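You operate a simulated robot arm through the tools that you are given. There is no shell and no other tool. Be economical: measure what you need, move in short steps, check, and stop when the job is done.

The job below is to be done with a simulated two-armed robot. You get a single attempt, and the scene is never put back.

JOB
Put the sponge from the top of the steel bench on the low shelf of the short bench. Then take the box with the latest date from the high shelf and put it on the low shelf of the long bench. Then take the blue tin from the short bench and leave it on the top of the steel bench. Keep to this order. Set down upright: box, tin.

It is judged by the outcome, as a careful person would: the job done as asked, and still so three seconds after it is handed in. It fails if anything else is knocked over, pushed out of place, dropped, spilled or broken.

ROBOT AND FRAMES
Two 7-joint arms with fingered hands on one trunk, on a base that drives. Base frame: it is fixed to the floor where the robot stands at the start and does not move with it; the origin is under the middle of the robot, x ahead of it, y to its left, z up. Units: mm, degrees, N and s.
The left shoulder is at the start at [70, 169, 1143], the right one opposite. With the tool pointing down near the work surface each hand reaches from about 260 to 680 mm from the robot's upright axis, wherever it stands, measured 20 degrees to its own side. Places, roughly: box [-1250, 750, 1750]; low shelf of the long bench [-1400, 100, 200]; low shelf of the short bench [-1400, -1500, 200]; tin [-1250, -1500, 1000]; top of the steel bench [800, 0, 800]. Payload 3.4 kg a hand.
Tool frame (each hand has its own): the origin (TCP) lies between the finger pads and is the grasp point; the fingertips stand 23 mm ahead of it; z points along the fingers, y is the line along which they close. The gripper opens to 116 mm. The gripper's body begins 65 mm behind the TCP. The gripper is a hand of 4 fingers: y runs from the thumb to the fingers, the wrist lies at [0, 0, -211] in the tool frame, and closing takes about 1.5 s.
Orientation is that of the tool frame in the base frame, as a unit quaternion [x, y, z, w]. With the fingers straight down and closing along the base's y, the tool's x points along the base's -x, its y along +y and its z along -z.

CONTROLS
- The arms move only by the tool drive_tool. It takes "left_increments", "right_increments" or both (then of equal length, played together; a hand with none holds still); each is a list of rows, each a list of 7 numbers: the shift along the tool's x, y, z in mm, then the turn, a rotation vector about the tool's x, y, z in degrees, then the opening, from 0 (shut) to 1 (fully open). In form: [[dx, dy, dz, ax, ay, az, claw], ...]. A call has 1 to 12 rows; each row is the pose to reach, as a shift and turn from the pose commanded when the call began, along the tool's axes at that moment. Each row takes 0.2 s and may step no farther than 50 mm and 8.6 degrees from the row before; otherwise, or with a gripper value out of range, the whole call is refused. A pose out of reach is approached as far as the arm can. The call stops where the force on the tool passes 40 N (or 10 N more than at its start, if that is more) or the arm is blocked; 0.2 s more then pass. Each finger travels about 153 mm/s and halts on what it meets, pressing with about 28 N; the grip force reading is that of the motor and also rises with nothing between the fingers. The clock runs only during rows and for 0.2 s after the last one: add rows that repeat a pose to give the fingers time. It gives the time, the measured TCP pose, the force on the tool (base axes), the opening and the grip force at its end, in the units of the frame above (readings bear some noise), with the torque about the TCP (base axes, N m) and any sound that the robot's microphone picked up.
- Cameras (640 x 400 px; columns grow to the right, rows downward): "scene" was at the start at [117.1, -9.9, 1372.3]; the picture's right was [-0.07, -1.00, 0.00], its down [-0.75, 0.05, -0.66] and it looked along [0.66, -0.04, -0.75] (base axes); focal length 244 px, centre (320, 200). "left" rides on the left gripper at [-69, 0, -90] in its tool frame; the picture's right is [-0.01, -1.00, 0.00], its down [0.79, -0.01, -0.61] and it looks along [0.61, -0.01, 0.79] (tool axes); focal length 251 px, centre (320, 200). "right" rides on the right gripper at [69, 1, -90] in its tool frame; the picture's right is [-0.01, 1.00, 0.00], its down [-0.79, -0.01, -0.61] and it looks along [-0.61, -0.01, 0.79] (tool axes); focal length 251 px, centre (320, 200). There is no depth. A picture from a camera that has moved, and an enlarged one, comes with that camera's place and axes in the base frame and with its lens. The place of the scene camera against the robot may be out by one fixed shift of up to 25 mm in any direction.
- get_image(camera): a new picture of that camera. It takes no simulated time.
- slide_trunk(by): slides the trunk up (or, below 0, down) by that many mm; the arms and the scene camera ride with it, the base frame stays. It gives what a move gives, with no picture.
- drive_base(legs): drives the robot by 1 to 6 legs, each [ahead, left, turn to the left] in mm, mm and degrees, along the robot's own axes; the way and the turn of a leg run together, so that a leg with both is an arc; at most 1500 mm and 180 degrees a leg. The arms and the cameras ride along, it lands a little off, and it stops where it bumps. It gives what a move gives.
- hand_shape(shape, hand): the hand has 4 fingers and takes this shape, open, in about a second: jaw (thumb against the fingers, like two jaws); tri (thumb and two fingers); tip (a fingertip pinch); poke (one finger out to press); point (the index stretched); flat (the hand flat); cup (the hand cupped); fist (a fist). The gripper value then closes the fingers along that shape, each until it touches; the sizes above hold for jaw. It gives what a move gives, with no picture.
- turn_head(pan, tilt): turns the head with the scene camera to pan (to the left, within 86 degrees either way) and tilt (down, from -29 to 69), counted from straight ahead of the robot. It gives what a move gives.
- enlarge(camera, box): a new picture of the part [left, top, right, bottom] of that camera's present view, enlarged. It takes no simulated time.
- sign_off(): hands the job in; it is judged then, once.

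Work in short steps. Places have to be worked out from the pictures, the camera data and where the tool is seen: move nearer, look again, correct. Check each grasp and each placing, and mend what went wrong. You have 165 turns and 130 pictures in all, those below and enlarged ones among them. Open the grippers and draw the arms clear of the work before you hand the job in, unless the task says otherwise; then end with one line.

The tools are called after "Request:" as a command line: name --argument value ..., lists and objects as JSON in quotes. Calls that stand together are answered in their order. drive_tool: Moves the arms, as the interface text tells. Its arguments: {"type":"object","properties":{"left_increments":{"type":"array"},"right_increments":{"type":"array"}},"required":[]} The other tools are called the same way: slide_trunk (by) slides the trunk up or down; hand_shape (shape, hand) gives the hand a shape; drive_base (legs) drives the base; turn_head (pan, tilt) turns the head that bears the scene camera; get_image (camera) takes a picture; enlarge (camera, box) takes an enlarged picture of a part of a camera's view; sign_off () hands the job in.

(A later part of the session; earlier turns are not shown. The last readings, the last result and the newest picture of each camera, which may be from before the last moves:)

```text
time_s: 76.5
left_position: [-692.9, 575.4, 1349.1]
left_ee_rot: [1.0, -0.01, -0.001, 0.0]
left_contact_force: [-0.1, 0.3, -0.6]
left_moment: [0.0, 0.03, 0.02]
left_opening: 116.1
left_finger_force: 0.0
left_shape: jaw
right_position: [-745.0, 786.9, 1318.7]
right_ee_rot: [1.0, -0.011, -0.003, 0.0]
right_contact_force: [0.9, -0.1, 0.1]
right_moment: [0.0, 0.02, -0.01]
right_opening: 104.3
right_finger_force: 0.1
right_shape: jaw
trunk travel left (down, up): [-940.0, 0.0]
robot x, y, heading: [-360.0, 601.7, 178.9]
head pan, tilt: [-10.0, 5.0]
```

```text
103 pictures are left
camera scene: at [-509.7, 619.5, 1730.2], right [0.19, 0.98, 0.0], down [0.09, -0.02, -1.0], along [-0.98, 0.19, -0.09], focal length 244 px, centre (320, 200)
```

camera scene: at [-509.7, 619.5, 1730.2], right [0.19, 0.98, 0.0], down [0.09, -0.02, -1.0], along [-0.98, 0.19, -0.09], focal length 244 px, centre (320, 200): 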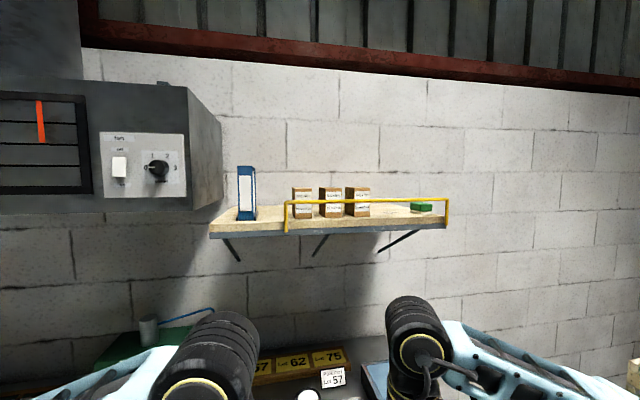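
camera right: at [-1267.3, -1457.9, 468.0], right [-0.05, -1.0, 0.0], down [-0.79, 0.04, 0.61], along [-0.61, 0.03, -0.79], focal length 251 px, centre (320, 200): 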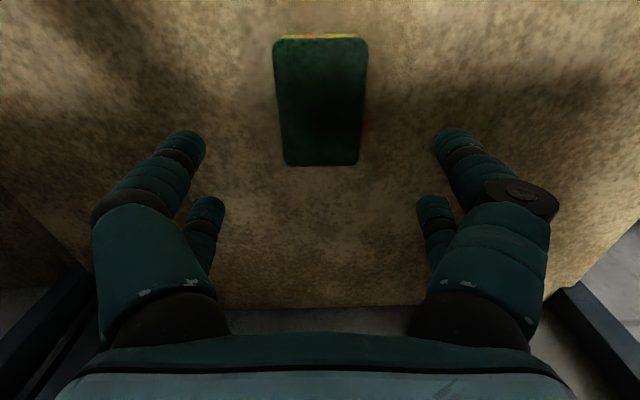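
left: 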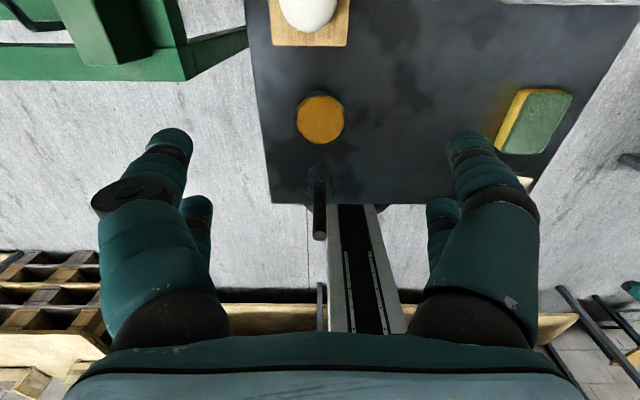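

The shelf holds three boxes behind a yellow rail, a blue binder and a green item. I'll read the labels.

Request:
enlarge --camera "scene" --box '[280, 175, 385, 240]'

Request:
enlarge --camera "scene" --box '[200, 150, 460, 260]'

```text
6.10 times, centred on (332, 208) of scene
camera zoom: at [-509.7, 619.5, 1730.2], right [0.19, 0.98, 0.0], down [0.09, -0.02, -1.0], along [-0.98, 0.19, -0.09], focal length 1484 px, centre (244, 154)
```

zoom: 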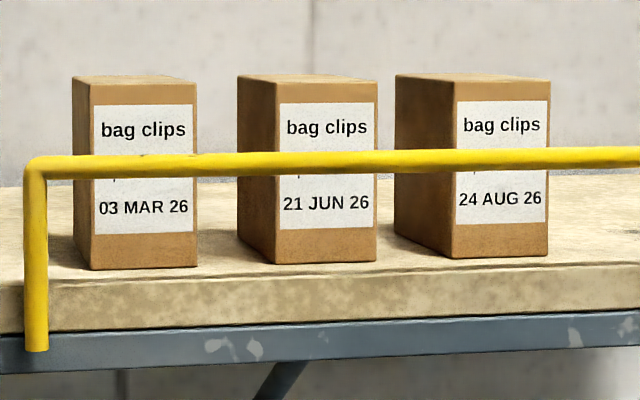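

```text
2.46 times, centred on (330, 205) of scene
camera zoom: at [-509.7, 619.5, 1730.2], right [0.19, 0.98, 0.0], down [0.09, -0.02, -1.0], along [-0.98, 0.19, -0.09], focal length 600 px, centre (295, 188)
```

zoom: 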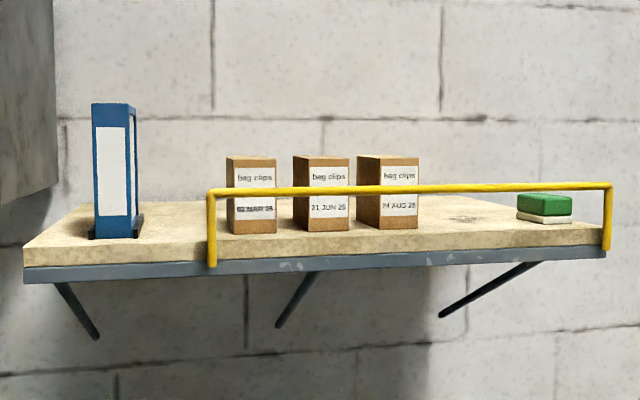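

The latest date is 24 AUG 26, on the rightmost box. I'll strafe 200 to the right for a second view to get its depth.

Request:
drive_base --legs '[[0, -200, 1]]'

Request:
enlarge --camera "scene" --box '[180, 150, 440, 260]'

Request:
get_image --camera "scene"

```text
time_s: 78.2
left_position: [-689.8, 765.4, 1346.8]
left_ee_rot: [1.0, 0.0, 0.001, -0.001]
left_contact_force: [-0.4, -0.5, -0.4]
left_moment: [0.03, 0.0, 0.02]
left_opening: 115.9
left_finger_force: 0.0
left_shape: jaw
right_position: [-747.7, 975.9, 1318.0]
right_ee_rot: [1.0, 0.0, -0.004, -0.003]
right_contact_force: [0.2, -0.4, -0.6]
right_moment: [0.04, 0.0, -0.04]
right_opening: 104.3
right_finger_force: 0.0
right_shape: jaw
trunk travel left (down, up): [-940.0, 0.0]
robot x, y, heading: [-356.2, 804.7, -179.8]
head pan, tilt: [-10.0, 5.0]
```

```text
2.46 times, centred on (310, 205) of scene
camera zoom: at [-508.0, 812.1, 1730.3], right [0.17, 0.98, 0.0], down [0.09, -0.01, -1.0], along [-0.98, 0.17, -0.09], focal length 600 px, centre (345, 188)
```

zoom: 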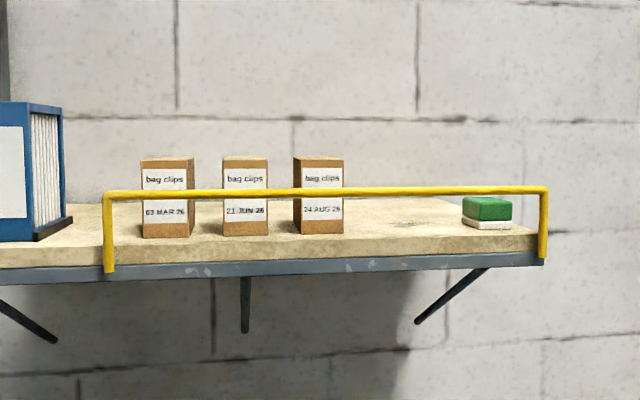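

```text
99 pictures are left
camera scene: at [-508.0, 812.1, 1730.3], right [0.17, 0.98, 0.0], down [0.09, -0.01, -1.0], along [-0.98, 0.17, -0.09], focal length 244 px, centre (320, 200)
```

scene: 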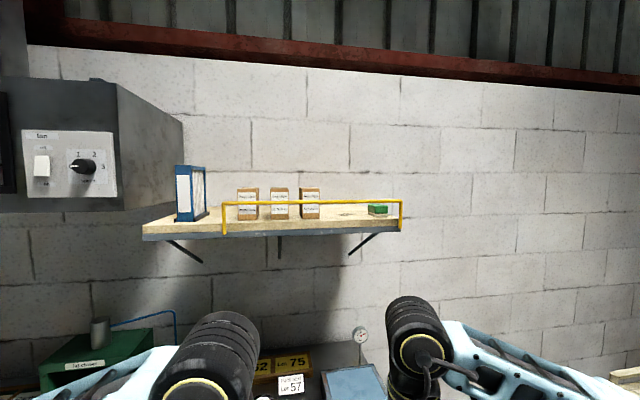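

Stereo puts the target box front at x≈-1287, y≈917, z 1605–1698, about 50 wide, with the rail at x≈-1240, z≈1666. I'll tilt the right hand 40° forward and raise it, to come in above the rail.

Request:
drive_tool --right_increments '[[-8, 0, -40, 0, -8, 0, 0.7], [-16, 0, -80, 0, -16, 0, 0.7], [-24, 0, -120, 0, -24, 0, 0.7], [-32, 0, -160, 0, -32, 0, 0.7], [-40, 0, -200, 0, -40, 0, 0.7], [-48, 0, -245, 0, -40, 0, 0.7], [-56, 0, -290, 0, -40, 0, 0.7], [-64, 0, -335, 0, -40, 0, 0.7], [-72, 0, -380, 0, -40, 0, 0.7], [-80, 0, -425, 0, -40, 0, 0.7], [-80, 0, -425, 0, -40, 0, 0.7]]'

Request:
drive_base --legs '[[250, 60, 0]]'

Request:
get_image --camera "scene"

Request:
get_image --camera "right"

```text
time_s: 80.6
left_position: [-689.8, 769.2, 1347.1]
left_ee_rot: [1.0, 0.0, 0.0, 0.0]
left_contact_force: [0.2, 0.1, 0.3]
left_moment: [0.05, 0.0, -0.02]
left_opening: 115.9
left_finger_force: 0.0
left_shape: jaw
right_position: [-827.1, 981.1, 1742.6]
right_ee_rot: [0.938, 0.0, -0.346, 0.001]
right_contact_force: [-0.3, -0.8, 0.3]
right_moment: [-0.03, -0.01, 0.02]
right_opening: 81.5
right_finger_force: 0.0
right_shape: jaw
trunk travel left (down, up): [-940.0, 0.0]
robot x, y, heading: [-354.5, 808.6, -180.1]
head pan, tilt: [-10.0, 5.0]
```

```text
time_s: 82.4
left_position: [-934.4, 708.6, 1348.7]
left_ee_rot: [1.0, 0.004, -0.002, 0.002]
left_contact_force: [0.5, 0.2, 0.2]
left_moment: [-0.08, 0.03, -0.03]
left_opening: 116.0
left_finger_force: 0.0
left_shape: jaw
right_position: [-1071.0, 918.7, 1743.8]
right_ee_rot: [0.938, 0.003, -0.348, 0.002]
right_contact_force: [0.9, -0.3, 0.1]
right_moment: [0.02, 0.02, -0.01]
right_opening: 81.4
right_finger_force: 0.1
right_shape: jaw
trunk travel left (down, up): [-940.0, 0.0]
robot x, y, heading: [-605.8, 747.5, -179.6]
head pan, tilt: [-10.0, 5.0]
```

```text
98 pictures are left
camera scene: at [-751.6, 757.5, 1730.8], right [0.17, 0.99, 0.0], down [0.08, -0.02, -1.0], along [-0.98, 0.17, -0.08], focal length 244 px, centre (320, 200)
```

scene: 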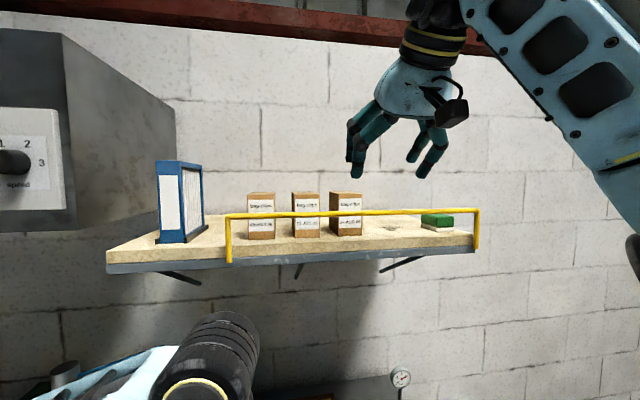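

```text
97 pictures are left
camera right: at [-960.4, 916.2, 1767.5], right [0.0, -1.0, 0.01], down [-0.21, 0.01, 0.98], along [-0.98, 0.0, -0.21], focal length 251 px, centre (320, 200)
```

right: 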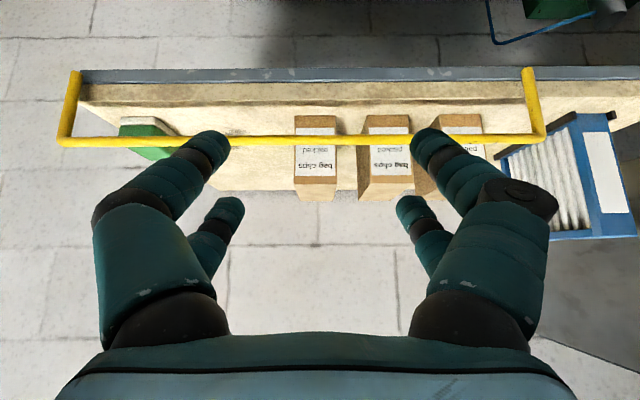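

The right camera shows the target box well centred between the fingers. I'll drive 100 ahead to measure its depth from that camera.

Request:
drive_base --legs '[[100, 0, 0]]'

Request:
get_image --camera "right"

Request:
enlarge --camera "right" --box '[260, 60, 480, 200]'

```text
time_s: 83.6
left_position: [-1027.9, 707.2, 1349.2]
left_ee_rot: [1.0, 0.003, -0.004, 0.0]
left_contact_force: [0.7, 0.1, 0.3]
left_moment: [-0.01, 0.07, 0.02]
left_opening: 115.8
left_finger_force: 0.1
left_shape: jaw
right_position: [-1165.3, 916.7, 1746.0]
right_ee_rot: [0.937, 0.003, -0.35, 0.002]
right_contact_force: [0.1, 0.5, -0.1]
right_moment: [-0.01, 0.02, -0.01]
right_opening: 81.6
right_finger_force: 0.0
right_shape: jaw
trunk travel left (down, up): [-940.0, 0.0]
robot x, y, heading: [-705.8, 745.2, -179.6]
head pan, tilt: [-10.0, 5.0]
```

```text
96 pictures are left
camera right: at [-1053.2, 914.1, 1769.2], right [0.0, -1.0, 0.01], down [-0.2, 0.01, 0.98], along [-0.98, 0.0, -0.2], focal length 251 px, centre (320, 200)
```

right: 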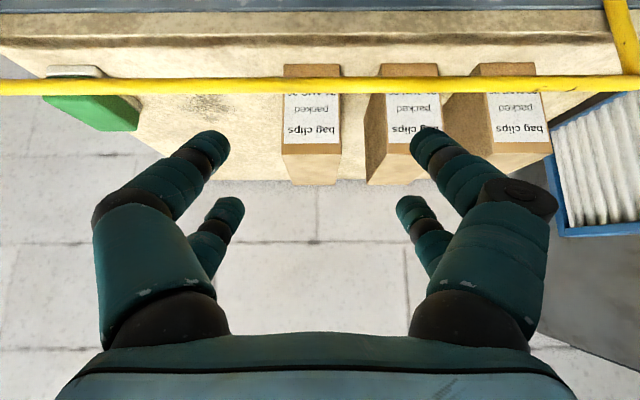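

```text
2.86 times, centred on (370, 130) of right
camera zoom: at [-1053.2, 914.1, 1769.2], right [0.0, -1.0, 0.01], down [-0.2, 0.01, 0.98], along [-0.98, 0.0, -0.2], focal length 718 px, centre (177, 400)
```

zoom: 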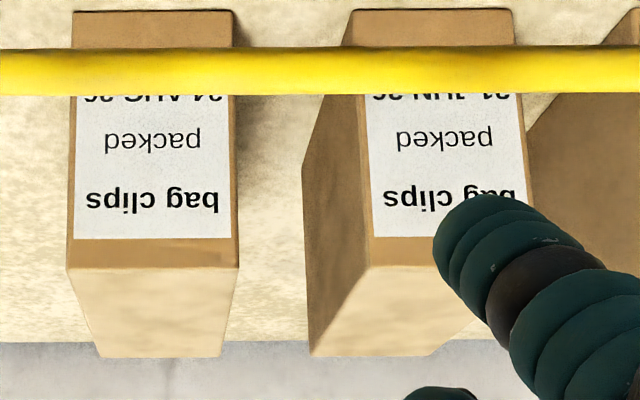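

Ratios give a box about 1.0 : 1.7 : 1.7 (width : height : depth), but the scale is still uncertain. Another 70 mm forward will fix it.

Request:
drive_base --legs '[[70, 0, 0]]'

Request:
enlarge --camera "right" --box '[240, 0, 480, 200]'

Request:
get_image --camera "scene"

```text
time_s: 84.6
left_position: [-1098.8, 706.1, 1349.7]
left_ee_rot: [1.0, 0.002, -0.005, 0.001]
left_contact_force: [-0.1, 0.8, -0.1]
left_moment: [-0.03, 0.03, -0.01]
left_opening: 115.9
left_finger_force: 0.0
left_shape: jaw
right_position: [-1233.2, 915.9, 1746.1]
right_ee_rot: [0.936, 0.003, -0.351, 0.001]
right_contact_force: [1.1, -0.2, -0.1]
right_moment: [0.01, 0.04, 0.04]
right_opening: 81.5
right_finger_force: 0.0
right_shape: jaw
trunk travel left (down, up): [-940.0, 0.0]
robot x, y, heading: [-772.4, 740.6, -179.7]
head pan, tilt: [-10.0, 5.0]
```

```text
2.00 times, centred on (360, 100) of right
camera zoom: at [-1122.6, 913.6, 1769.5], right [0.0, -1.0, 0.01], down [-0.2, 0.01, 0.98], along [-0.98, 0.0, -0.2], focal length 503 px, centre (240, 400)
```

zoom: 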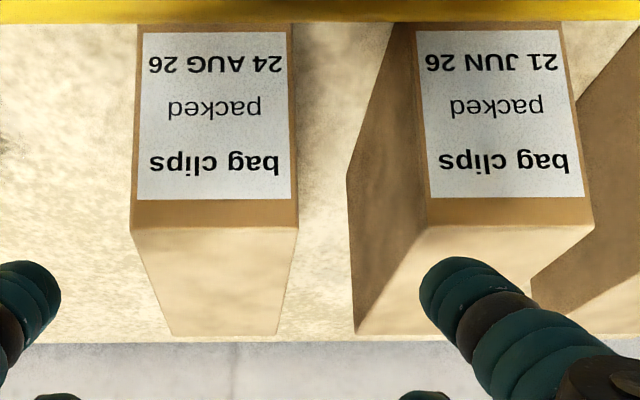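

```text
93 pictures are left
camera scene: at [-914.4, 755.0, 1731.4], right [0.17, 0.99, 0.0], down [0.08, -0.01, -1.0], along [-0.98, 0.17, -0.08], focal length 244 px, centre (320, 200)
```

scene: 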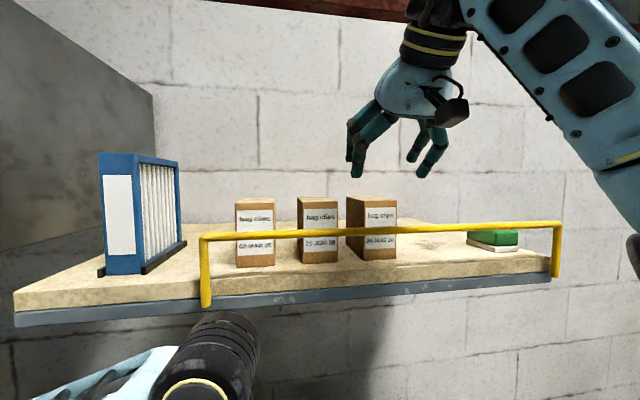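

Now solved: the box is about 56×100×96, centre [-1327, 922], top at 1680. A straight advance along the tool axis reaches it and clears the rail. I'll go part way and check.

Request:
drive_tool --right_increments '[[1, -5, 30, 0, 0, 0, 0.66], [2, -5, 60, 0, 0, 0, 0.66], [3, -5, 90, 0, 0, 0, 0.66], [3, -5, 90, 0, 0, 0, 0.66]]'

Request:
get_image --camera "right"

Request:
enlarge --camera "scene" --box '[180, 100, 580, 310]'

```text
time_s: 85.6
left_position: [-1111.1, 704.7, 1346.4]
left_ee_rot: [1.0, 0.003, 0.002, 0.0]
left_contact_force: [-0.8, -0.4, 0.4]
left_moment: [-0.03, -0.01, 0.02]
left_opening: 116.2
left_finger_force: 0.0
left_shape: jaw
right_position: [-1303.8, 920.6, 1671.1]
right_ee_rot: [0.938, 0.002, -0.346, 0.002]
right_contact_force: [-0.5, -0.2, -0.1]
right_moment: [-0.02, -0.01, 0.01]
right_opening: 76.9
right_finger_force: 0.0
right_shape: jaw
trunk travel left (down, up): [-940.0, 0.0]
robot x, y, heading: [-776.6, 743.7, -179.2]
head pan, tilt: [-10.0, 5.0]
```

```text
92 pictures are left
camera right: at [-1194.3, 918.7, 1696.4], right [0.0, -1.0, 0.01], down [-0.21, 0.01, 0.98], along [-0.98, 0.0, -0.21], focal length 251 px, centre (320, 200)
```

right: 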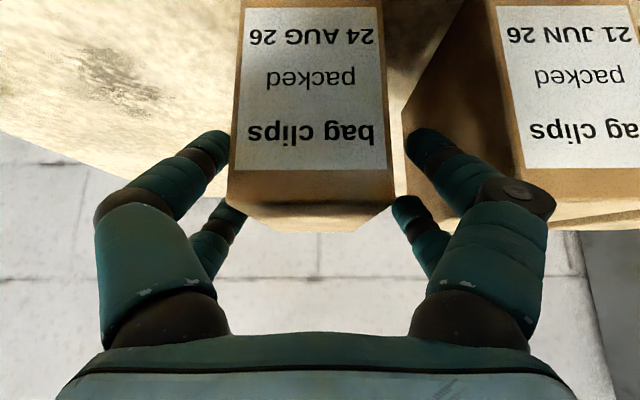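

```text
1.60 times, centred on (380, 205) of scene
camera zoom: at [-929.9, 754.8, 1729.9], right [0.17, 0.99, 0.0], down [0.09, -0.01, -1.0], along [-0.98, 0.17, -0.09], focal length 390 px, centre (224, 192)
```

zoom: 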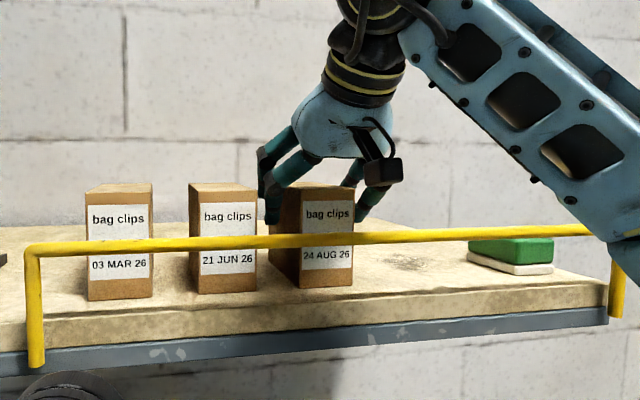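

The fingers straddle the AUG box and clear the rail and its neighbour. I'll advance 40 more and close gently.

Request:
drive_tool --right_increments '[[0, -3, 20, 0, 0, 0, 0.66], [0, -3, 40, 0, 0, 0, 0.66], [0, -3, 40, 0, 0, 0, 0.55], [0, -3, 40, 0, 0, 0, 0.45], [0, -3, 40, 0, 0, 0, 0.35], [0, -3, 40, 0, 0, 0, 0.25], [0, -3, 40, 0, 0, 0, 0.25], [0, -3, 40, 0, 0, 0, 0.25]]'

Request:
get_image --camera "right"

Request:
enlarge --camera "scene" --box '[180, 100, 580, 310]'

```text
time_s: 87.4
left_position: [-1109.0, 706.9, 1347.8]
left_ee_rot: [1.0, 0.003, 0.001, -0.001]
left_contact_force: [0.4, -0.3, 0.9]
left_moment: [-0.01, 0.03, 0.0]
left_opening: 115.9
left_finger_force: 0.1
left_shape: jaw
right_position: [-1329.7, 924.2, 1641.2]
right_ee_rot: [0.938, 0.003, -0.347, 0.002]
right_contact_force: [-0.6, -1.4, 0.5]
right_moment: [0.02, -0.01, 0.02]
right_opening: 51.1
right_finger_force: 27.7
right_shape: jaw
trunk travel left (down, up): [-940.0, 0.0]
robot x, y, heading: [-773.6, 743.2, -179.4]
head pan, tilt: [-10.0, 5.0]
```

```text
90 pictures are left
camera right: at [-1218.8, 921.8, 1665.6], right [0.0, -1.0, 0.01], down [-0.21, 0.01, 0.98], along [-0.98, 0.0, -0.21], focal length 251 px, centre (320, 200)
```

right: 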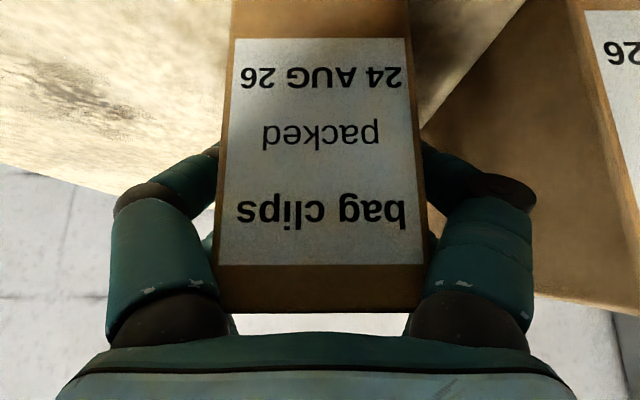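

```text
1.60 times, centred on (380, 205) of scene
camera zoom: at [-927.5, 755.0, 1730.2], right [0.17, 0.99, 0.0], down [0.09, -0.01, -1.0], along [-0.98, 0.17, -0.09], focal length 390 px, centre (224, 192)
```

zoom: 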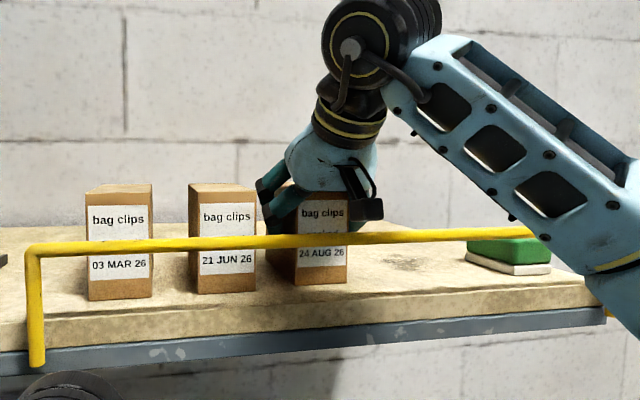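

Box held at 51 mm. I'll lift straight up 80 mm in steps and check.

Request:
drive_tool --right_increments '[[-6.5, 0, -7.5, 0, 0, 0, 0.2], [-19.7, 0, -22.6, 0, 0, 0, 0.2], [-36, 0, -41.5, 0, 0, 0, 0.2], [-52.5, 0, -60.4, 0, 0, 0, 0.2], [-52.5, 0, -60.4, 0, 0, 0, 0.2]]'

Request:
enlarge --camera "scene" --box '[180, 100, 580, 310]'

```text
time_s: 88.6
left_position: [-1108.1, 705.3, 1347.3]
left_ee_rot: [1.0, 0.003, 0.0, 0.001]
left_contact_force: [0.1, -0.6, -1.2]
left_moment: [0.0, 0.04, -0.01]
left_opening: 115.9
left_finger_force: 0.1
left_shape: jaw
right_position: [-1331.1, 921.0, 1722.6]
right_ee_rot: [0.938, 0.003, -0.346, 0.001]
right_contact_force: [0.4, -0.5, -2.3]
right_moment: [0.01, 0.03, -0.03]
right_opening: 50.8
right_finger_force: 27.9
right_shape: jaw
trunk travel left (down, up): [-940.0, 0.0]
robot x, y, heading: [-776.0, 745.1, -179.6]
head pan, tilt: [-10.0, 5.0]
```

```text
1.60 times, centred on (380, 205) of scene
camera zoom: at [-927.3, 754.7, 1730.2], right [0.17, 0.99, 0.0], down [0.09, -0.01, -1.0], along [-0.98, 0.17, -0.09], focal length 390 px, centre (224, 192)
```

zoom: 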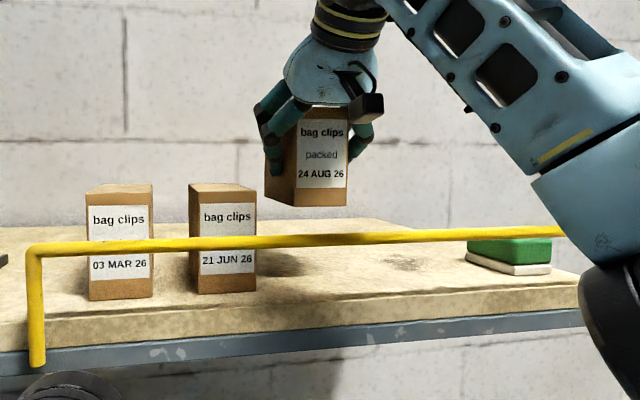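

Nothing else moved. I'll lift 30 more for margin over the rail, then drive back.

Request:
drive_tool --right_increments '[[-10, 0, -11.3, 0, 0, 0, 0.2], [-19.7, 0, -22.6, 0, 0, 0, 0.2], [-19.7, 0, -22.6, 0, 0, 0, 0.2]]'

Request:
enlarge --camera "scene" --box '[180, 100, 580, 310]'

```text
time_s: 89.4
left_position: [-1109.0, 706.2, 1347.5]
left_ee_rot: [1.0, 0.003, 0.0, 0.0]
left_contact_force: [-0.3, 0.2, -0.6]
left_moment: [0.02, 0.02, 0.01]
left_opening: 115.5
left_finger_force: 0.0
left_shape: jaw
right_position: [-1321.7, 929.2, 1741.1]
right_ee_rot: [0.938, 0.003, -0.347, 0.002]
right_contact_force: [-0.6, -0.2, -1.6]
right_moment: [0.01, -0.01, 0.02]
right_opening: 50.9
right_finger_force: 28.2
right_shape: jaw
right hand out of reach, approached as far as the arm can: row 1, 2, 3
trunk travel left (down, up): [-940.0, 0.0]
robot x, y, heading: [-777.0, 745.0, -179.4]
head pan, tilt: [-10.0, 5.0]
```

```text
1.60 times, centred on (380, 205) of scene
camera zoom: at [-927.7, 756.0, 1730.1], right [0.17, 0.99, 0.0], down [0.09, -0.02, -1.0], along [-0.98, 0.17, -0.09], focal length 390 px, centre (224, 192)
```

zoom: 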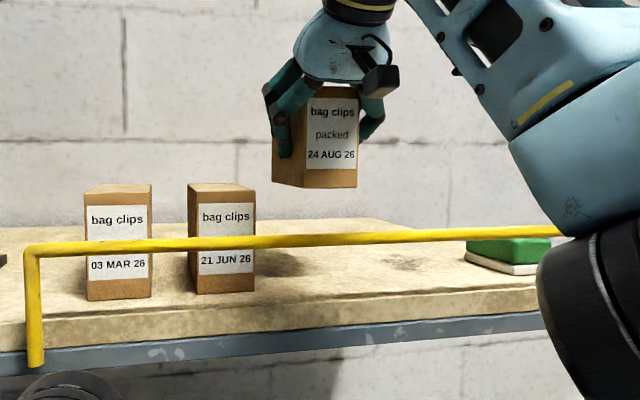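

Clear of the rail. I'll back away 420, strafe toward the middle of the long bench and lower the trunk.

Request:
drive_base --legs '[[-420, 0, 0], [0, 550, 0]]'

Request:
slide_trunk --by -400

Request:
slide_trunk --by -300

Request:
turn_head --pan 0 --tilt 30

Request:
get_image --camera "scene"

```text
time_s: 94.8
left_position: [-678.9, 159.4, 1347.8]
left_ee_rot: [1.0, -0.002, 0.0, 0.002]
left_contact_force: [-0.1, 0.5, -0.1]
left_moment: [-0.02, -0.02, 0.02]
left_opening: 115.6
left_finger_force: 0.0
left_shape: jaw
right_position: [-889.8, 384.6, 1742.0]
right_ee_rot: [0.938, -0.002, -0.347, 0.001]
right_contact_force: [0.3, -0.9, -1.1]
right_moment: [-0.02, -0.02, 0.05]
right_opening: 50.9
right_finger_force: 28.4
right_shape: jaw
trunk travel left (down, up): [-940.0, 0.0]
robot x, y, heading: [-345.5, 193.2, 180.0]
head pan, tilt: [-10.0, 5.0]
```

```text
time_s: 98.6
left_position: [-679.7, 157.1, 949.1]
left_ee_rot: [1.0, -0.001, 0.0, 0.0]
left_contact_force: [-0.1, -0.6, -0.2]
left_moment: [0.04, 0.02, 0.04]
left_opening: 115.8
left_finger_force: 0.0
left_shape: jaw
right_position: [-891.7, 381.7, 1341.4]
right_ee_rot: [0.938, -0.002, -0.348, -0.001]
right_contact_force: [0.0, 0.1, -1.7]
right_moment: [-0.02, -0.01, 0.04]
right_opening: 50.8
right_finger_force: 27.8
right_shape: jaw
trunk travel left (down, up): [-540.0, 400.0]
robot x, y, heading: [-345.5, 193.7, 180.0]
head pan, tilt: [-10.0, 5.0]
```

```text
time_s: 101.6
left_position: [-680.1, 156.3, 648.3]
left_ee_rot: [1.0, -0.002, 0.0, 0.0]
left_contact_force: [0.7, -0.6, 0.0]
left_moment: [0.01, 0.04, 0.0]
left_opening: 115.9
left_finger_force: 0.1
left_shape: jaw
right_position: [-890.2, 382.5, 1041.0]
right_ee_rot: [0.938, -0.002, -0.347, 0.0]
right_contact_force: [-0.4, 0.3, -1.5]
right_moment: [0.0, -0.01, 0.01]
right_opening: 51.0
right_finger_force: 27.4
right_shape: jaw
trunk travel left (down, up): [-240.0, 700.0]
robot x, y, heading: [-343.1, 190.0, 179.8]
head pan, tilt: [-10.0, 5.0]
```

```text
time_s: 102.5
left_position: [-679.0, 157.9, 647.3]
left_ee_rot: [1.0, -0.001, 0.0, 0.0]
left_contact_force: [1.0, 0.5, 0.4]
left_moment: [-0.02, 0.01, 0.0]
left_opening: 116.2
left_finger_force: 0.1
left_shape: jaw
right_position: [-889.8, 381.3, 1041.8]
right_ee_rot: [0.938, -0.002, -0.348, 0.0]
right_contact_force: [-0.3, 1.3, -1.4]
right_moment: [0.0, -0.01, -0.03]
right_opening: 50.7
right_finger_force: 28.0
right_shape: jaw
trunk travel left (down, up): [-240.0, 700.0]
robot x, y, heading: [-345.0, 195.0, 179.9]
head pan, tilt: [0.0, 30.0]
```

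```text
86 pictures are left
camera scene: at [-497.3, 188.6, 989.8], right [0.0, 1.0, 0.0], down [0.5, 0.0, -0.87], along [-0.87, 0.0, -0.5], focal length 244 px, centre (320, 200)
```

scene: 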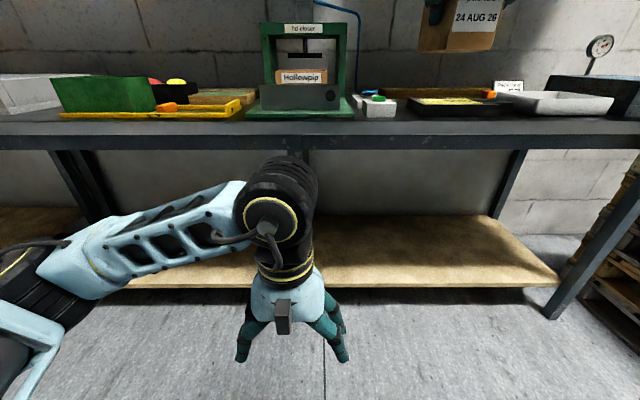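

Long bench: front legs at y≈1210 and about 100, beam underside at about 766, shelf at about 220–240, right-hand stretch empty. I'll lower the right arm 430 here, in free space.

Request:
drive_tool --right_increments '[[25.6, 0, 29.5, 0, 0, 0, 0.2], [51.2, 0, 59, 0, 0, 0, 0.2], [76.8, 0, 88.5, 0, 0, 0, 0.2], [102.4, 0, 118, 0, 0, 0, 0.2], [128, 0, 147.5, 0, 0, 0, 0.2], [153.6, 0, 177, 0, 0, 0, 0.2], [179.2, 0, 206.5, 0, 0, 0, 0.2], [204.8, 0, 236, 0, 0, 0, 0.2], [230.4, 0, 265.5, 0, 0, 0, 0.2], [256, 0, 295, 0, 0, 0, 0.2], [281.6, 0, 324.5, 0, 0, 0, 0.2], [281.6, 0, 324.5, 0, 0, 0, 0.2]]'

Request:
get_image --camera "scene"

```text
time_s: 105.1
left_position: [-679.7, 157.2, 648.5]
left_ee_rot: [1.0, -0.002, 0.001, 0.0]
left_contact_force: [-0.7, -0.1, 0.0]
left_moment: [0.01, 0.0, 0.0]
left_opening: 115.8
left_finger_force: 0.0
left_shape: jaw
right_position: [-887.8, 382.2, 608.6]
right_ee_rot: [0.938, -0.002, -0.347, -0.001]
right_contact_force: [-0.2, -0.1, -1.1]
right_moment: [-0.01, -0.04, -0.03]
right_opening: 50.4
right_finger_force: 27.6
right_shape: jaw
right hand out of reach, approached as far as the arm can: row 1
trunk travel left (down, up): [-240.0, 700.0]
robot x, y, heading: [-345.7, 191.4, 179.6]
head pan, tilt: [0.0, 30.0]
```

```text
85 pictures are left
camera scene: at [-497.3, 188.6, 989.8], right [0.0, 1.0, 0.0], down [0.5, 0.0, -0.87], along [-0.87, 0.0, -0.5], focal length 244 px, centre (320, 200)
```

scene: 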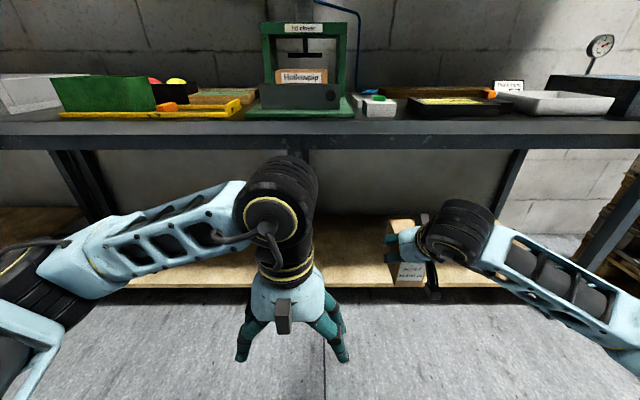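

I'll drop the trunk fully, shift 200 right to stay clear of the middle leg, and extend the right hand 100.

Request:
slide_trunk --by -240

Request:
drive_base --legs '[[0, -200, 0]]'

Request:
drive_tool --right_increments '[[-25, 0, 22, 0, 0, 0, 0.2], [-50, 0, 44, 0, 0, 0, 0.2], [-75.5, 0, 65.6, 0, 0, 0, 0.2], [-75.5, 0, 65.6, 0, 0, 0, 0.2]]'

Request:
get_image --camera "scene"

```text
time_s: 107.6
left_position: [-679.7, 156.2, 408.2]
left_ee_rot: [1.0, -0.002, 0.0, 0.0]
left_contact_force: [-0.6, -0.3, 0.1]
left_moment: [-0.05, 0.02, -0.01]
left_opening: 116.0
left_finger_force: 0.1
left_shape: jaw
right_position: [-887.8, 382.5, 369.5]
right_ee_rot: [0.938, -0.001, -0.347, 0.001]
right_contact_force: [0.0, 0.0, -1.0]
right_moment: [0.02, -0.02, -0.02]
right_opening: 50.7
right_finger_force: 27.6
right_shape: jaw
trunk travel left (down, up): [0.0, 940.0]
robot x, y, heading: [-343.2, 189.7, 179.8]
head pan, tilt: [0.0, 30.0]
```

```text
time_s: 109.2
left_position: [-678.4, 365.7, 406.9]
left_ee_rot: [1.0, -0.004, 0.0, 0.0]
left_contact_force: [-0.3, 0.9, 0.3]
left_moment: [-0.02, -0.01, -0.03]
left_opening: 116.1
left_finger_force: 0.1
left_shape: jaw
right_position: [-885.8, 591.7, 370.1]
right_ee_rot: [0.938, -0.006, -0.346, -0.002]
right_contact_force: [-0.8, -0.1, -1.3]
right_moment: [-0.01, -0.05, 0.03]
right_opening: 50.8
right_finger_force: 27.6
right_shape: jaw
trunk travel left (down, up): [0.0, 940.0]
robot x, y, heading: [-345.7, 398.1, 179.3]
head pan, tilt: [0.0, 30.0]
```

```text
time_s: 110.2
left_position: [-678.2, 366.1, 407.3]
left_ee_rot: [1.0, -0.005, 0.0, 0.001]
left_contact_force: [-0.7, 0.1, -0.7]
left_moment: [0.03, 0.01, -0.02]
left_opening: 116.0
left_finger_force: 0.0
left_shape: jaw
right_position: [-984.4, 593.8, 367.1]
right_ee_rot: [0.938, -0.003, -0.347, 0.0]
right_contact_force: [-0.2, -0.3, -1.7]
right_moment: [0.0, -0.04, 0.0]
right_opening: 50.6
right_finger_force: 28.0
right_shape: jaw
trunk travel left (down, up): [0.0, 940.0]
robot x, y, heading: [-345.6, 398.2, 179.7]
head pan, tilt: [0.0, 30.0]
```

```text
84 pictures are left
camera scene: at [-496.1, 395.9, 749.7], right [0.01, 1.0, 0.0], down [0.5, 0.0, -0.87], along [-0.87, 0.01, -0.5], focal length 244 px, centre (320, 200)
```

scene: 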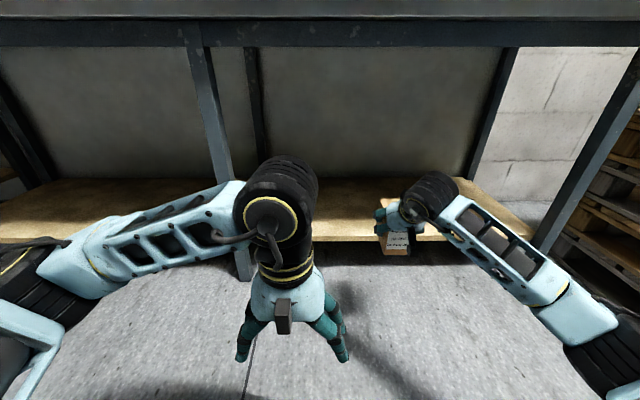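

The lane is clear. I'll drive ahead 345 so the box is over the shelf.

Request:
drive_base --legs '[[345, 0, 0]]'

Request:
get_image --camera "scene"

Request:
get_image --camera "right"

```text
time_s: 112.5
left_position: [-1023.2, 370.2, 406.8]
left_ee_rot: [1.0, -0.007, 0.0, 0.0]
left_contact_force: [-0.4, 0.1, -0.7]
left_moment: [0.04, -0.01, 0.0]
left_opening: 115.8
left_finger_force: 0.2
left_shape: jaw
right_position: [-1328.1, 598.0, 367.3]
right_ee_rot: [0.938, -0.006, -0.346, -0.002]
right_contact_force: [-0.6, -0.7, -1.1]
right_moment: [0.0, -0.04, -0.01]
right_opening: 50.5
right_finger_force: 28.4
right_shape: jaw
trunk travel left (down, up): [0.0, 940.0]
robot x, y, heading: [-687.8, 406.7, 179.2]
head pan, tilt: [0.0, 30.0]
```

```text
83 pictures are left
camera scene: at [-840.5, 400.0, 749.8], right [0.01, 1.0, 0.0], down [0.5, -0.01, -0.87], along [-0.87, 0.01, -0.5], focal length 244 px, centre (320, 200)
```

scene: 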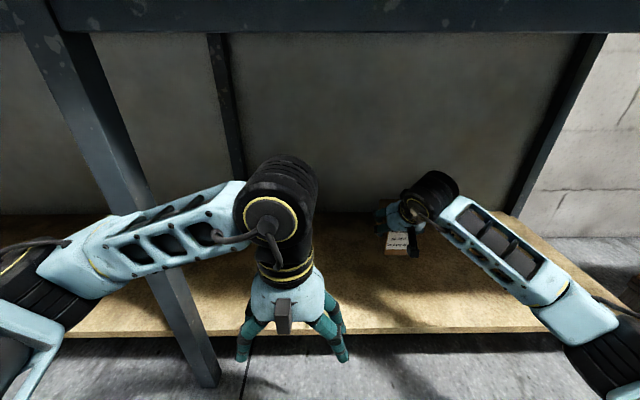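

```text
82 pictures are left
camera right: at [-1217.2, 595.2, 391.0], right [-0.02, -1.0, 0.01], down [-0.21, 0.01, 0.98], along [-0.98, 0.02, -0.21], focal length 251 px, centre (320, 200)
```

right: 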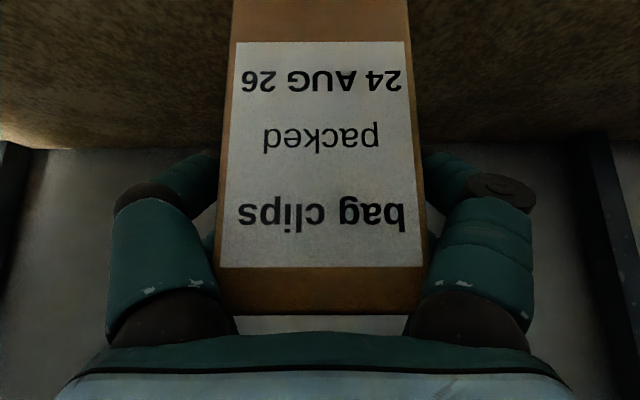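

Box is over the shelf, upright. I'll lower 60, then creep to contact.

Request:
drive_tool --right_increments '[[13, 0, 15, 0, 0, 0, 0.2], [26, 0, 30, 0, 0, 0, 0.2], [36, 0, 41.5, 0, 0, 0, 0.2], [39.4, 0, 45.3, 0, 0, 0, 0.2], [41.4, 0, 47.6, 0, 0, 0, 0.2], [43.3, 0, 49.8, 0, 0, 0, 0.2], [45.3, 0, 52.1, 0, 0, 0, 0.2], [47.2, 0, 54.4, 0, 0, 0, 0.2], [49.2, 0, 56.6, 0, 0, 0, 0.2], [51.2, 0, 58.9, 0, 0, 0, 0.2], [51.2, 0, 58.9, 0, 0, 0, 0.2]]'

Request:
enlarge --camera "scene" --box '[330, 150, 510, 290]'

```text
time_s: 114.9
left_position: [-1022.7, 370.1, 408.2]
left_ee_rot: [1.0, -0.007, -0.001, 0.0]
left_contact_force: [0.3, -0.5, -0.6]
left_moment: [0.03, 0.02, 0.01]
left_opening: 115.8
left_finger_force: 0.0
left_shape: jaw
right_position: [-1327.3, 598.9, 289.0]
right_ee_rot: [0.938, -0.006, -0.347, -0.002]
right_contact_force: [-0.4, -0.2, -1.8]
right_moment: [0.02, -0.03, 0.0]
right_opening: 50.4
right_finger_force: 27.8
right_shape: jaw
trunk travel left (down, up): [0.0, 940.0]
robot x, y, heading: [-688.3, 402.7, 179.3]
head pan, tilt: [0.0, 30.0]
```

```text
2.86 times, centred on (420, 220) of scene
camera zoom: at [-840.5, 400.0, 749.8], right [0.01, 1.0, 0.0], down [0.5, -0.01, -0.87], along [-0.87, 0.01, -0.5], focal length 696 px, centre (34, 143)
```

zoom: 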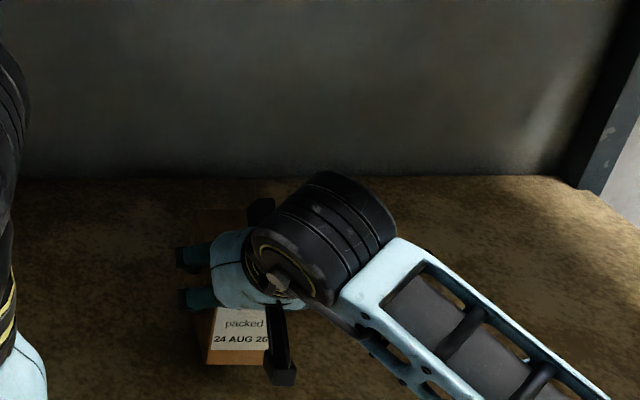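

Still no contact at TCP 289. I'll continue creeping down.

Request:
drive_tool --right_increments '[[2, 0, 2.3, 0, 0, 0, 0.2], [3.9, 0, 4.5, 0, 0, 0, 0.2], [5.9, 0, 6.8, 0, 0, 0, 0.2], [7.9, 0, 9.1, 0, 0, 0, 0.2], [9.8, 0, 11.3, 0, 0, 0, 0.2], [11.8, 0, 13.6, 0, 0, 0, 0.2], [13.8, 0, 15.9, 0, 0, 0, 0.2], [15.7, 0, 18.1, 0, 0, 0, 0.2]]'

Request:
get_image --camera "right"

```text
time_s: 116.7
left_position: [-1023.7, 369.2, 408.4]
left_ee_rot: [1.0, -0.006, 0.001, 0.0]
left_contact_force: [-0.2, 0.0, -0.1]
left_moment: [0.02, 0.0, -0.01]
left_opening: 116.1
left_finger_force: 0.1
left_shape: jaw
right_position: [-1327.9, 599.3, 265.2]
right_ee_rot: [0.938, -0.006, -0.347, -0.001]
right_contact_force: [-0.8, 0.3, -2.3]
right_moment: [-0.01, -0.01, 0.01]
right_opening: 50.6
right_finger_force: 27.8
right_shape: jaw
trunk travel left (down, up): [0.0, 940.0]
robot x, y, heading: [-689.0, 404.7, 179.4]
head pan, tilt: [0.0, 30.0]
```

```text
80 pictures are left
camera right: at [-1217.2, 595.1, 289.0], right [-0.02, -1.0, 0.01], down [-0.21, 0.01, 0.98], along [-0.98, 0.02, -0.21], focal length 251 px, centre (320, 200)
```

right: 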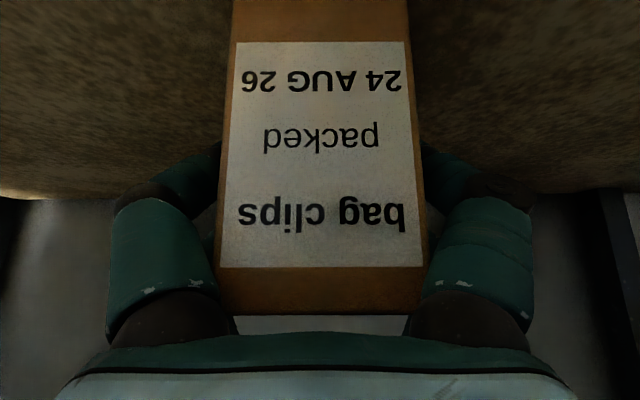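

The shelf looks to be at about 190–195, so around 15 mm remain. I'll keep creeping.

Request:
drive_tool --right_increments '[[2, 0, 2.3, 0, 0, 0, 0.2], [3.9, 0, 4.5, 0, 0, 0, 0.2], [5.9, 0, 6.8, 0, 0, 0, 0.2], [7.9, 0, 9.1, 0, 0, 0, 0.2], [9.2, 0, 10.6, 0, 0, 0, 0.2], [10.5, 0, 12.1, 0, 0, 0, 0.2], [11.8, 0, 13.6, 0, 0, 0, 0.2], [13.1, 0, 15.1, 0, 0, 0, 0.2], [14.4, 0, 16.6, 0, 0, 0, 0.2], [15.7, 0, 18.1, 0, 0, 0, 0.2]]'

Request:
get_image --camera "right"

```text
time_s: 118.9
left_position: [-1022.1, 370.0, 408.5]
left_ee_rot: [1.0, -0.007, -0.003, -0.001]
left_contact_force: [0.2, -0.3, 0.0]
left_moment: [0.03, 0.02, -0.02]
left_opening: 116.0
left_finger_force: 0.0
left_shape: jaw
right_position: [-1327.5, 597.7, 245.7]
right_ee_rot: [0.937, -0.006, -0.351, -0.001]
right_contact_force: [2.4, -3.6, 17.1]
right_moment: [-0.03, 0.03, 0.02]
right_opening: 50.7
right_finger_force: 28.1
right_shape: jaw
trunk travel left (down, up): [0.0, 940.0]
robot x, y, heading: [-687.7, 403.0, 179.3]
head pan, tilt: [0.0, 30.0]
```

```text
79 pictures are left
camera right: at [-1216.6, 594.7, 268.3], right [-0.02, -1.0, 0.01], down [-0.2, 0.01, 0.98], along [-0.98, 0.02, -0.2], focal length 251 px, centre (320, 200)
```

right: 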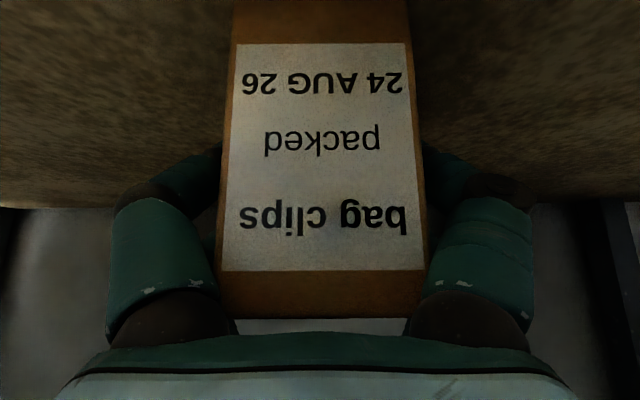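

Contact with the shelf, about 17 N. I'll release gently and draw back along the tool axis.

Request:
drive_tool --right_increments '[[-1, 0, -1, 0, 0, 0, 0.2], [-1, 0, -1, 0, 0, 0, 0.4], [-1, 0, -1, 0, 0, 0, 0.5], [-1, 0, -1, 0, 0, 0, 0.65], [-1, 0, -1, 0, 0, 0, 0.7], [-1, 0, -1, 0, 0, 0, 0.7]]'

Request:
get_image --camera "right"

```text
time_s: 120.3
left_position: [-1022.7, 368.5, 408.3]
left_ee_rot: [1.0, -0.008, 0.0, 0.0]
left_contact_force: [0.8, -0.9, 0.1]
left_moment: [0.02, 0.02, -0.01]
left_opening: 115.7
left_finger_force: 0.0
left_shape: jaw
right_position: [-1327.5, 600.0, 242.1]
right_ee_rot: [0.938, -0.007, -0.346, -0.003]
right_contact_force: [-0.9, 0.3, -0.3]
right_moment: [0.02, 0.0, 0.03]
right_opening: 80.9
right_finger_force: 0.0
right_shape: jaw
trunk travel left (down, up): [0.0, 940.0]
robot x, y, heading: [-690.6, 402.2, 179.1]
head pan, tilt: [0.0, 30.0]
```

```text
78 pictures are left
camera right: at [-1216.2, 596.4, 266.1], right [-0.02, -1.0, 0.01], down [-0.21, 0.01, 0.98], along [-0.98, 0.02, -0.21], focal length 251 px, centre (320, 200)
```

right: 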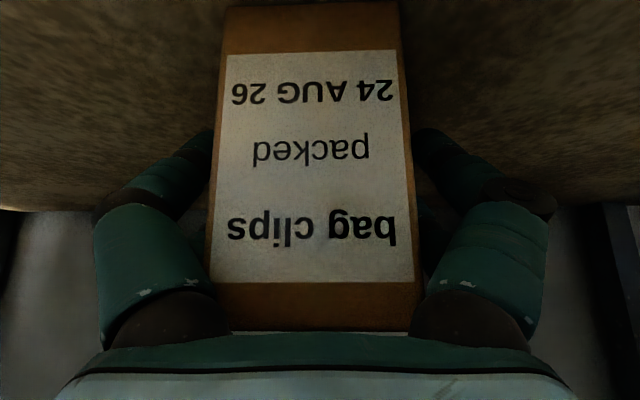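

Released and standing. I'll retract straight back along the tool axis.

Request:
drive_tool --right_increments '[[0, 0, -20, 0, 0, 0, 0.7], [0, 0, -45, 0, 0, 0, 0.7], [0, 0, -80, 0, 0, 0, 0.75], [0, 0, -120, 0, 0, 0, 0.75], [0, 0, -150, 0, 0, 0, 0.75], [0, 0, -150, 0, 0, 0, 0.75]]'

Request:
get_image --camera "right"

```text
time_s: 121.7
left_position: [-1022.2, 370.6, 407.7]
left_ee_rot: [1.0, -0.007, 0.0, 0.0]
left_contact_force: [0.0, -0.7, 0.3]
left_moment: [0.02, 0.02, -0.03]
left_opening: 115.5
left_finger_force: 0.1
left_shape: jaw
right_position: [-1229.5, 596.8, 356.0]
right_ee_rot: [0.938, -0.006, -0.346, -0.002]
right_contact_force: [-1.0, 0.0, -0.2]
right_moment: [0.01, 0.01, -0.01]
right_opening: 86.5
right_finger_force: 0.0
right_shape: jaw
trunk travel left (down, up): [0.0, 940.0]
robot x, y, heading: [-687.0, 402.5, 179.5]
head pan, tilt: [0.0, 30.0]
```

```text
77 pictures are left
camera right: at [-1118.9, 593.6, 379.9], right [-0.02, -1.0, 0.01], down [-0.21, 0.01, 0.98], along [-0.98, 0.02, -0.21], focal length 251 px, centre (320, 200)
```

right: 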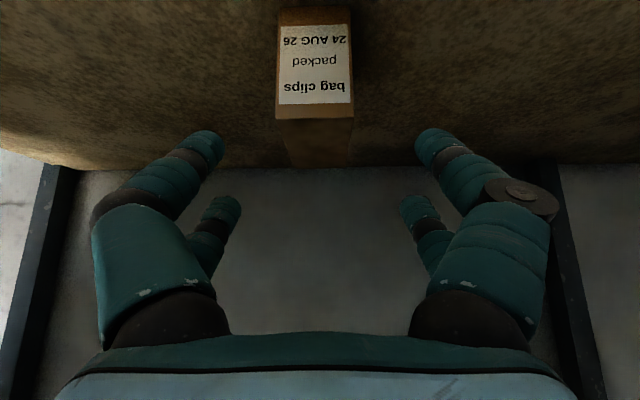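

The box stands upright on the shelf. I'll back out, raise the trunk and go to the short bench for the blue tin.

Request:
drive_base --legs '[[-345, 0, 0], [0, 1000, 0]]'

Request:
slide_trunk --by 400

Request:
slide_trunk --by 300

Request:
drive_base --legs '[[0, 930, 0]]'

Request:
turn_head --pan 0 --tilt 35

Request:
get_image --camera "scene"

```text
time_s: 128.6
left_position: [-678.5, -637.1, 407.7]
left_ee_rot: [1.0, 0.011, -0.001, -0.001]
left_contact_force: [0.2, 0.9, 0.1]
left_moment: [0.01, 0.02, 0.0]
left_opening: 116.1
left_finger_force: 0.1
left_shape: jaw
right_position: [-893.3, -417.7, 356.4]
right_ee_rot: [0.938, 0.011, -0.346, 0.005]
right_contact_force: [0.4, 0.0, 0.8]
right_moment: [0.0, 0.02, 0.0]
right_opening: 86.8
right_finger_force: 0.1
right_shape: jaw
trunk travel left (down, up): [0.0, 940.0]
robot x, y, heading: [-342.5, -594.5, -178.7]
head pan, tilt: [0.0, 30.0]
```

```text
time_s: 132.5
left_position: [-679.4, -636.1, 809.1]
left_ee_rot: [1.0, 0.012, 0.0, 0.0]
left_contact_force: [0.8, -0.2, -0.3]
left_moment: [-0.01, 0.0, 0.0]
left_opening: 116.0
left_finger_force: 0.1
left_shape: jaw
right_position: [-893.5, -417.3, 756.3]
right_ee_rot: [0.937, 0.011, -0.348, 0.004]
right_contact_force: [0.7, 0.3, -0.3]
right_moment: [-0.02, 0.02, 0.02]
right_opening: 86.6
right_finger_force: 0.1
right_shape: jaw
trunk travel left (down, up): [-400.0, 540.0]
robot x, y, heading: [-343.3, -593.5, -178.7]
head pan, tilt: [0.0, 30.0]
```

```text
time_s: 135.5
left_position: [-678.3, -636.9, 1108.5]
left_ee_rot: [1.0, 0.011, 0.0, 0.0]
left_contact_force: [-0.2, 0.1, 0.4]
left_moment: [-0.01, 0.02, 0.02]
left_opening: 116.0
left_finger_force: 0.0
left_shape: jaw
right_position: [-892.8, -415.3, 1056.6]
right_ee_rot: [0.938, 0.011, -0.347, 0.004]
right_contact_force: [0.5, -0.3, 0.6]
right_moment: [-0.05, -0.04, 0.0]
right_opening: 86.6
right_finger_force: 0.1
right_shape: jaw
trunk travel left (down, up): [-700.0, 240.0]
robot x, y, heading: [-344.3, -596.5, -178.8]
head pan, tilt: [0.0, 30.0]
```

```text
time_s: 140.3
left_position: [-649.8, -1562.2, 1107.2]
left_ee_rot: [1.0, 0.017, 0.0, 0.001]
left_contact_force: [0.1, 0.4, -0.2]
left_moment: [0.04, -0.02, -0.04]
left_opening: 116.0
left_finger_force: 0.0
left_shape: jaw
right_position: [-867.0, -1344.7, 1057.3]
right_ee_rot: [0.938, 0.017, -0.347, 0.007]
right_contact_force: [-0.4, -0.3, 0.6]
right_moment: [-0.01, -0.02, 0.0]
right_opening: 86.5
right_finger_force: 0.2
right_shape: jaw
trunk travel left (down, up): [-700.0, 240.0]
robot x, y, heading: [-316.9, -1513.7, -178.1]
head pan, tilt: [0.0, 30.0]
```

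```text
time_s: 140.9
left_position: [-649.6, -1562.0, 1108.3]
left_ee_rot: [1.0, 0.018, 0.0, 0.0]
left_contact_force: [0.0, 0.3, -0.4]
left_moment: [0.02, 0.03, -0.04]
left_opening: 115.9
left_finger_force: 0.0
left_shape: jaw
right_position: [-868.5, -1345.4, 1055.4]
right_ee_rot: [0.938, 0.018, -0.347, 0.007]
right_contact_force: [0.1, -0.4, 0.5]
right_moment: [0.01, 0.0, -0.01]
right_opening: 86.7
right_finger_force: 0.1
right_shape: jaw
trunk travel left (down, up): [-700.0, 240.0]
robot x, y, heading: [-317.1, -1514.9, -178.0]
head pan, tilt: [0.0, 35.0]
```

```text
76 pictures are left
camera scene: at [-466.8, -1523.2, 1442.0], right [-0.04, 1.0, 0.0], down [0.57, 0.02, -0.82], along [-0.82, -0.03, -0.57], focal length 244 px, centre (320, 200)
```

scene: 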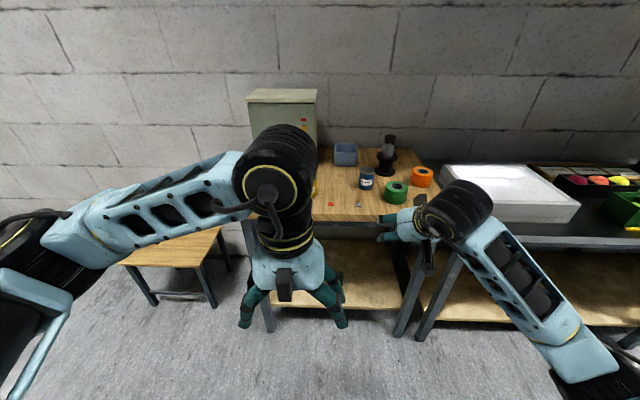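

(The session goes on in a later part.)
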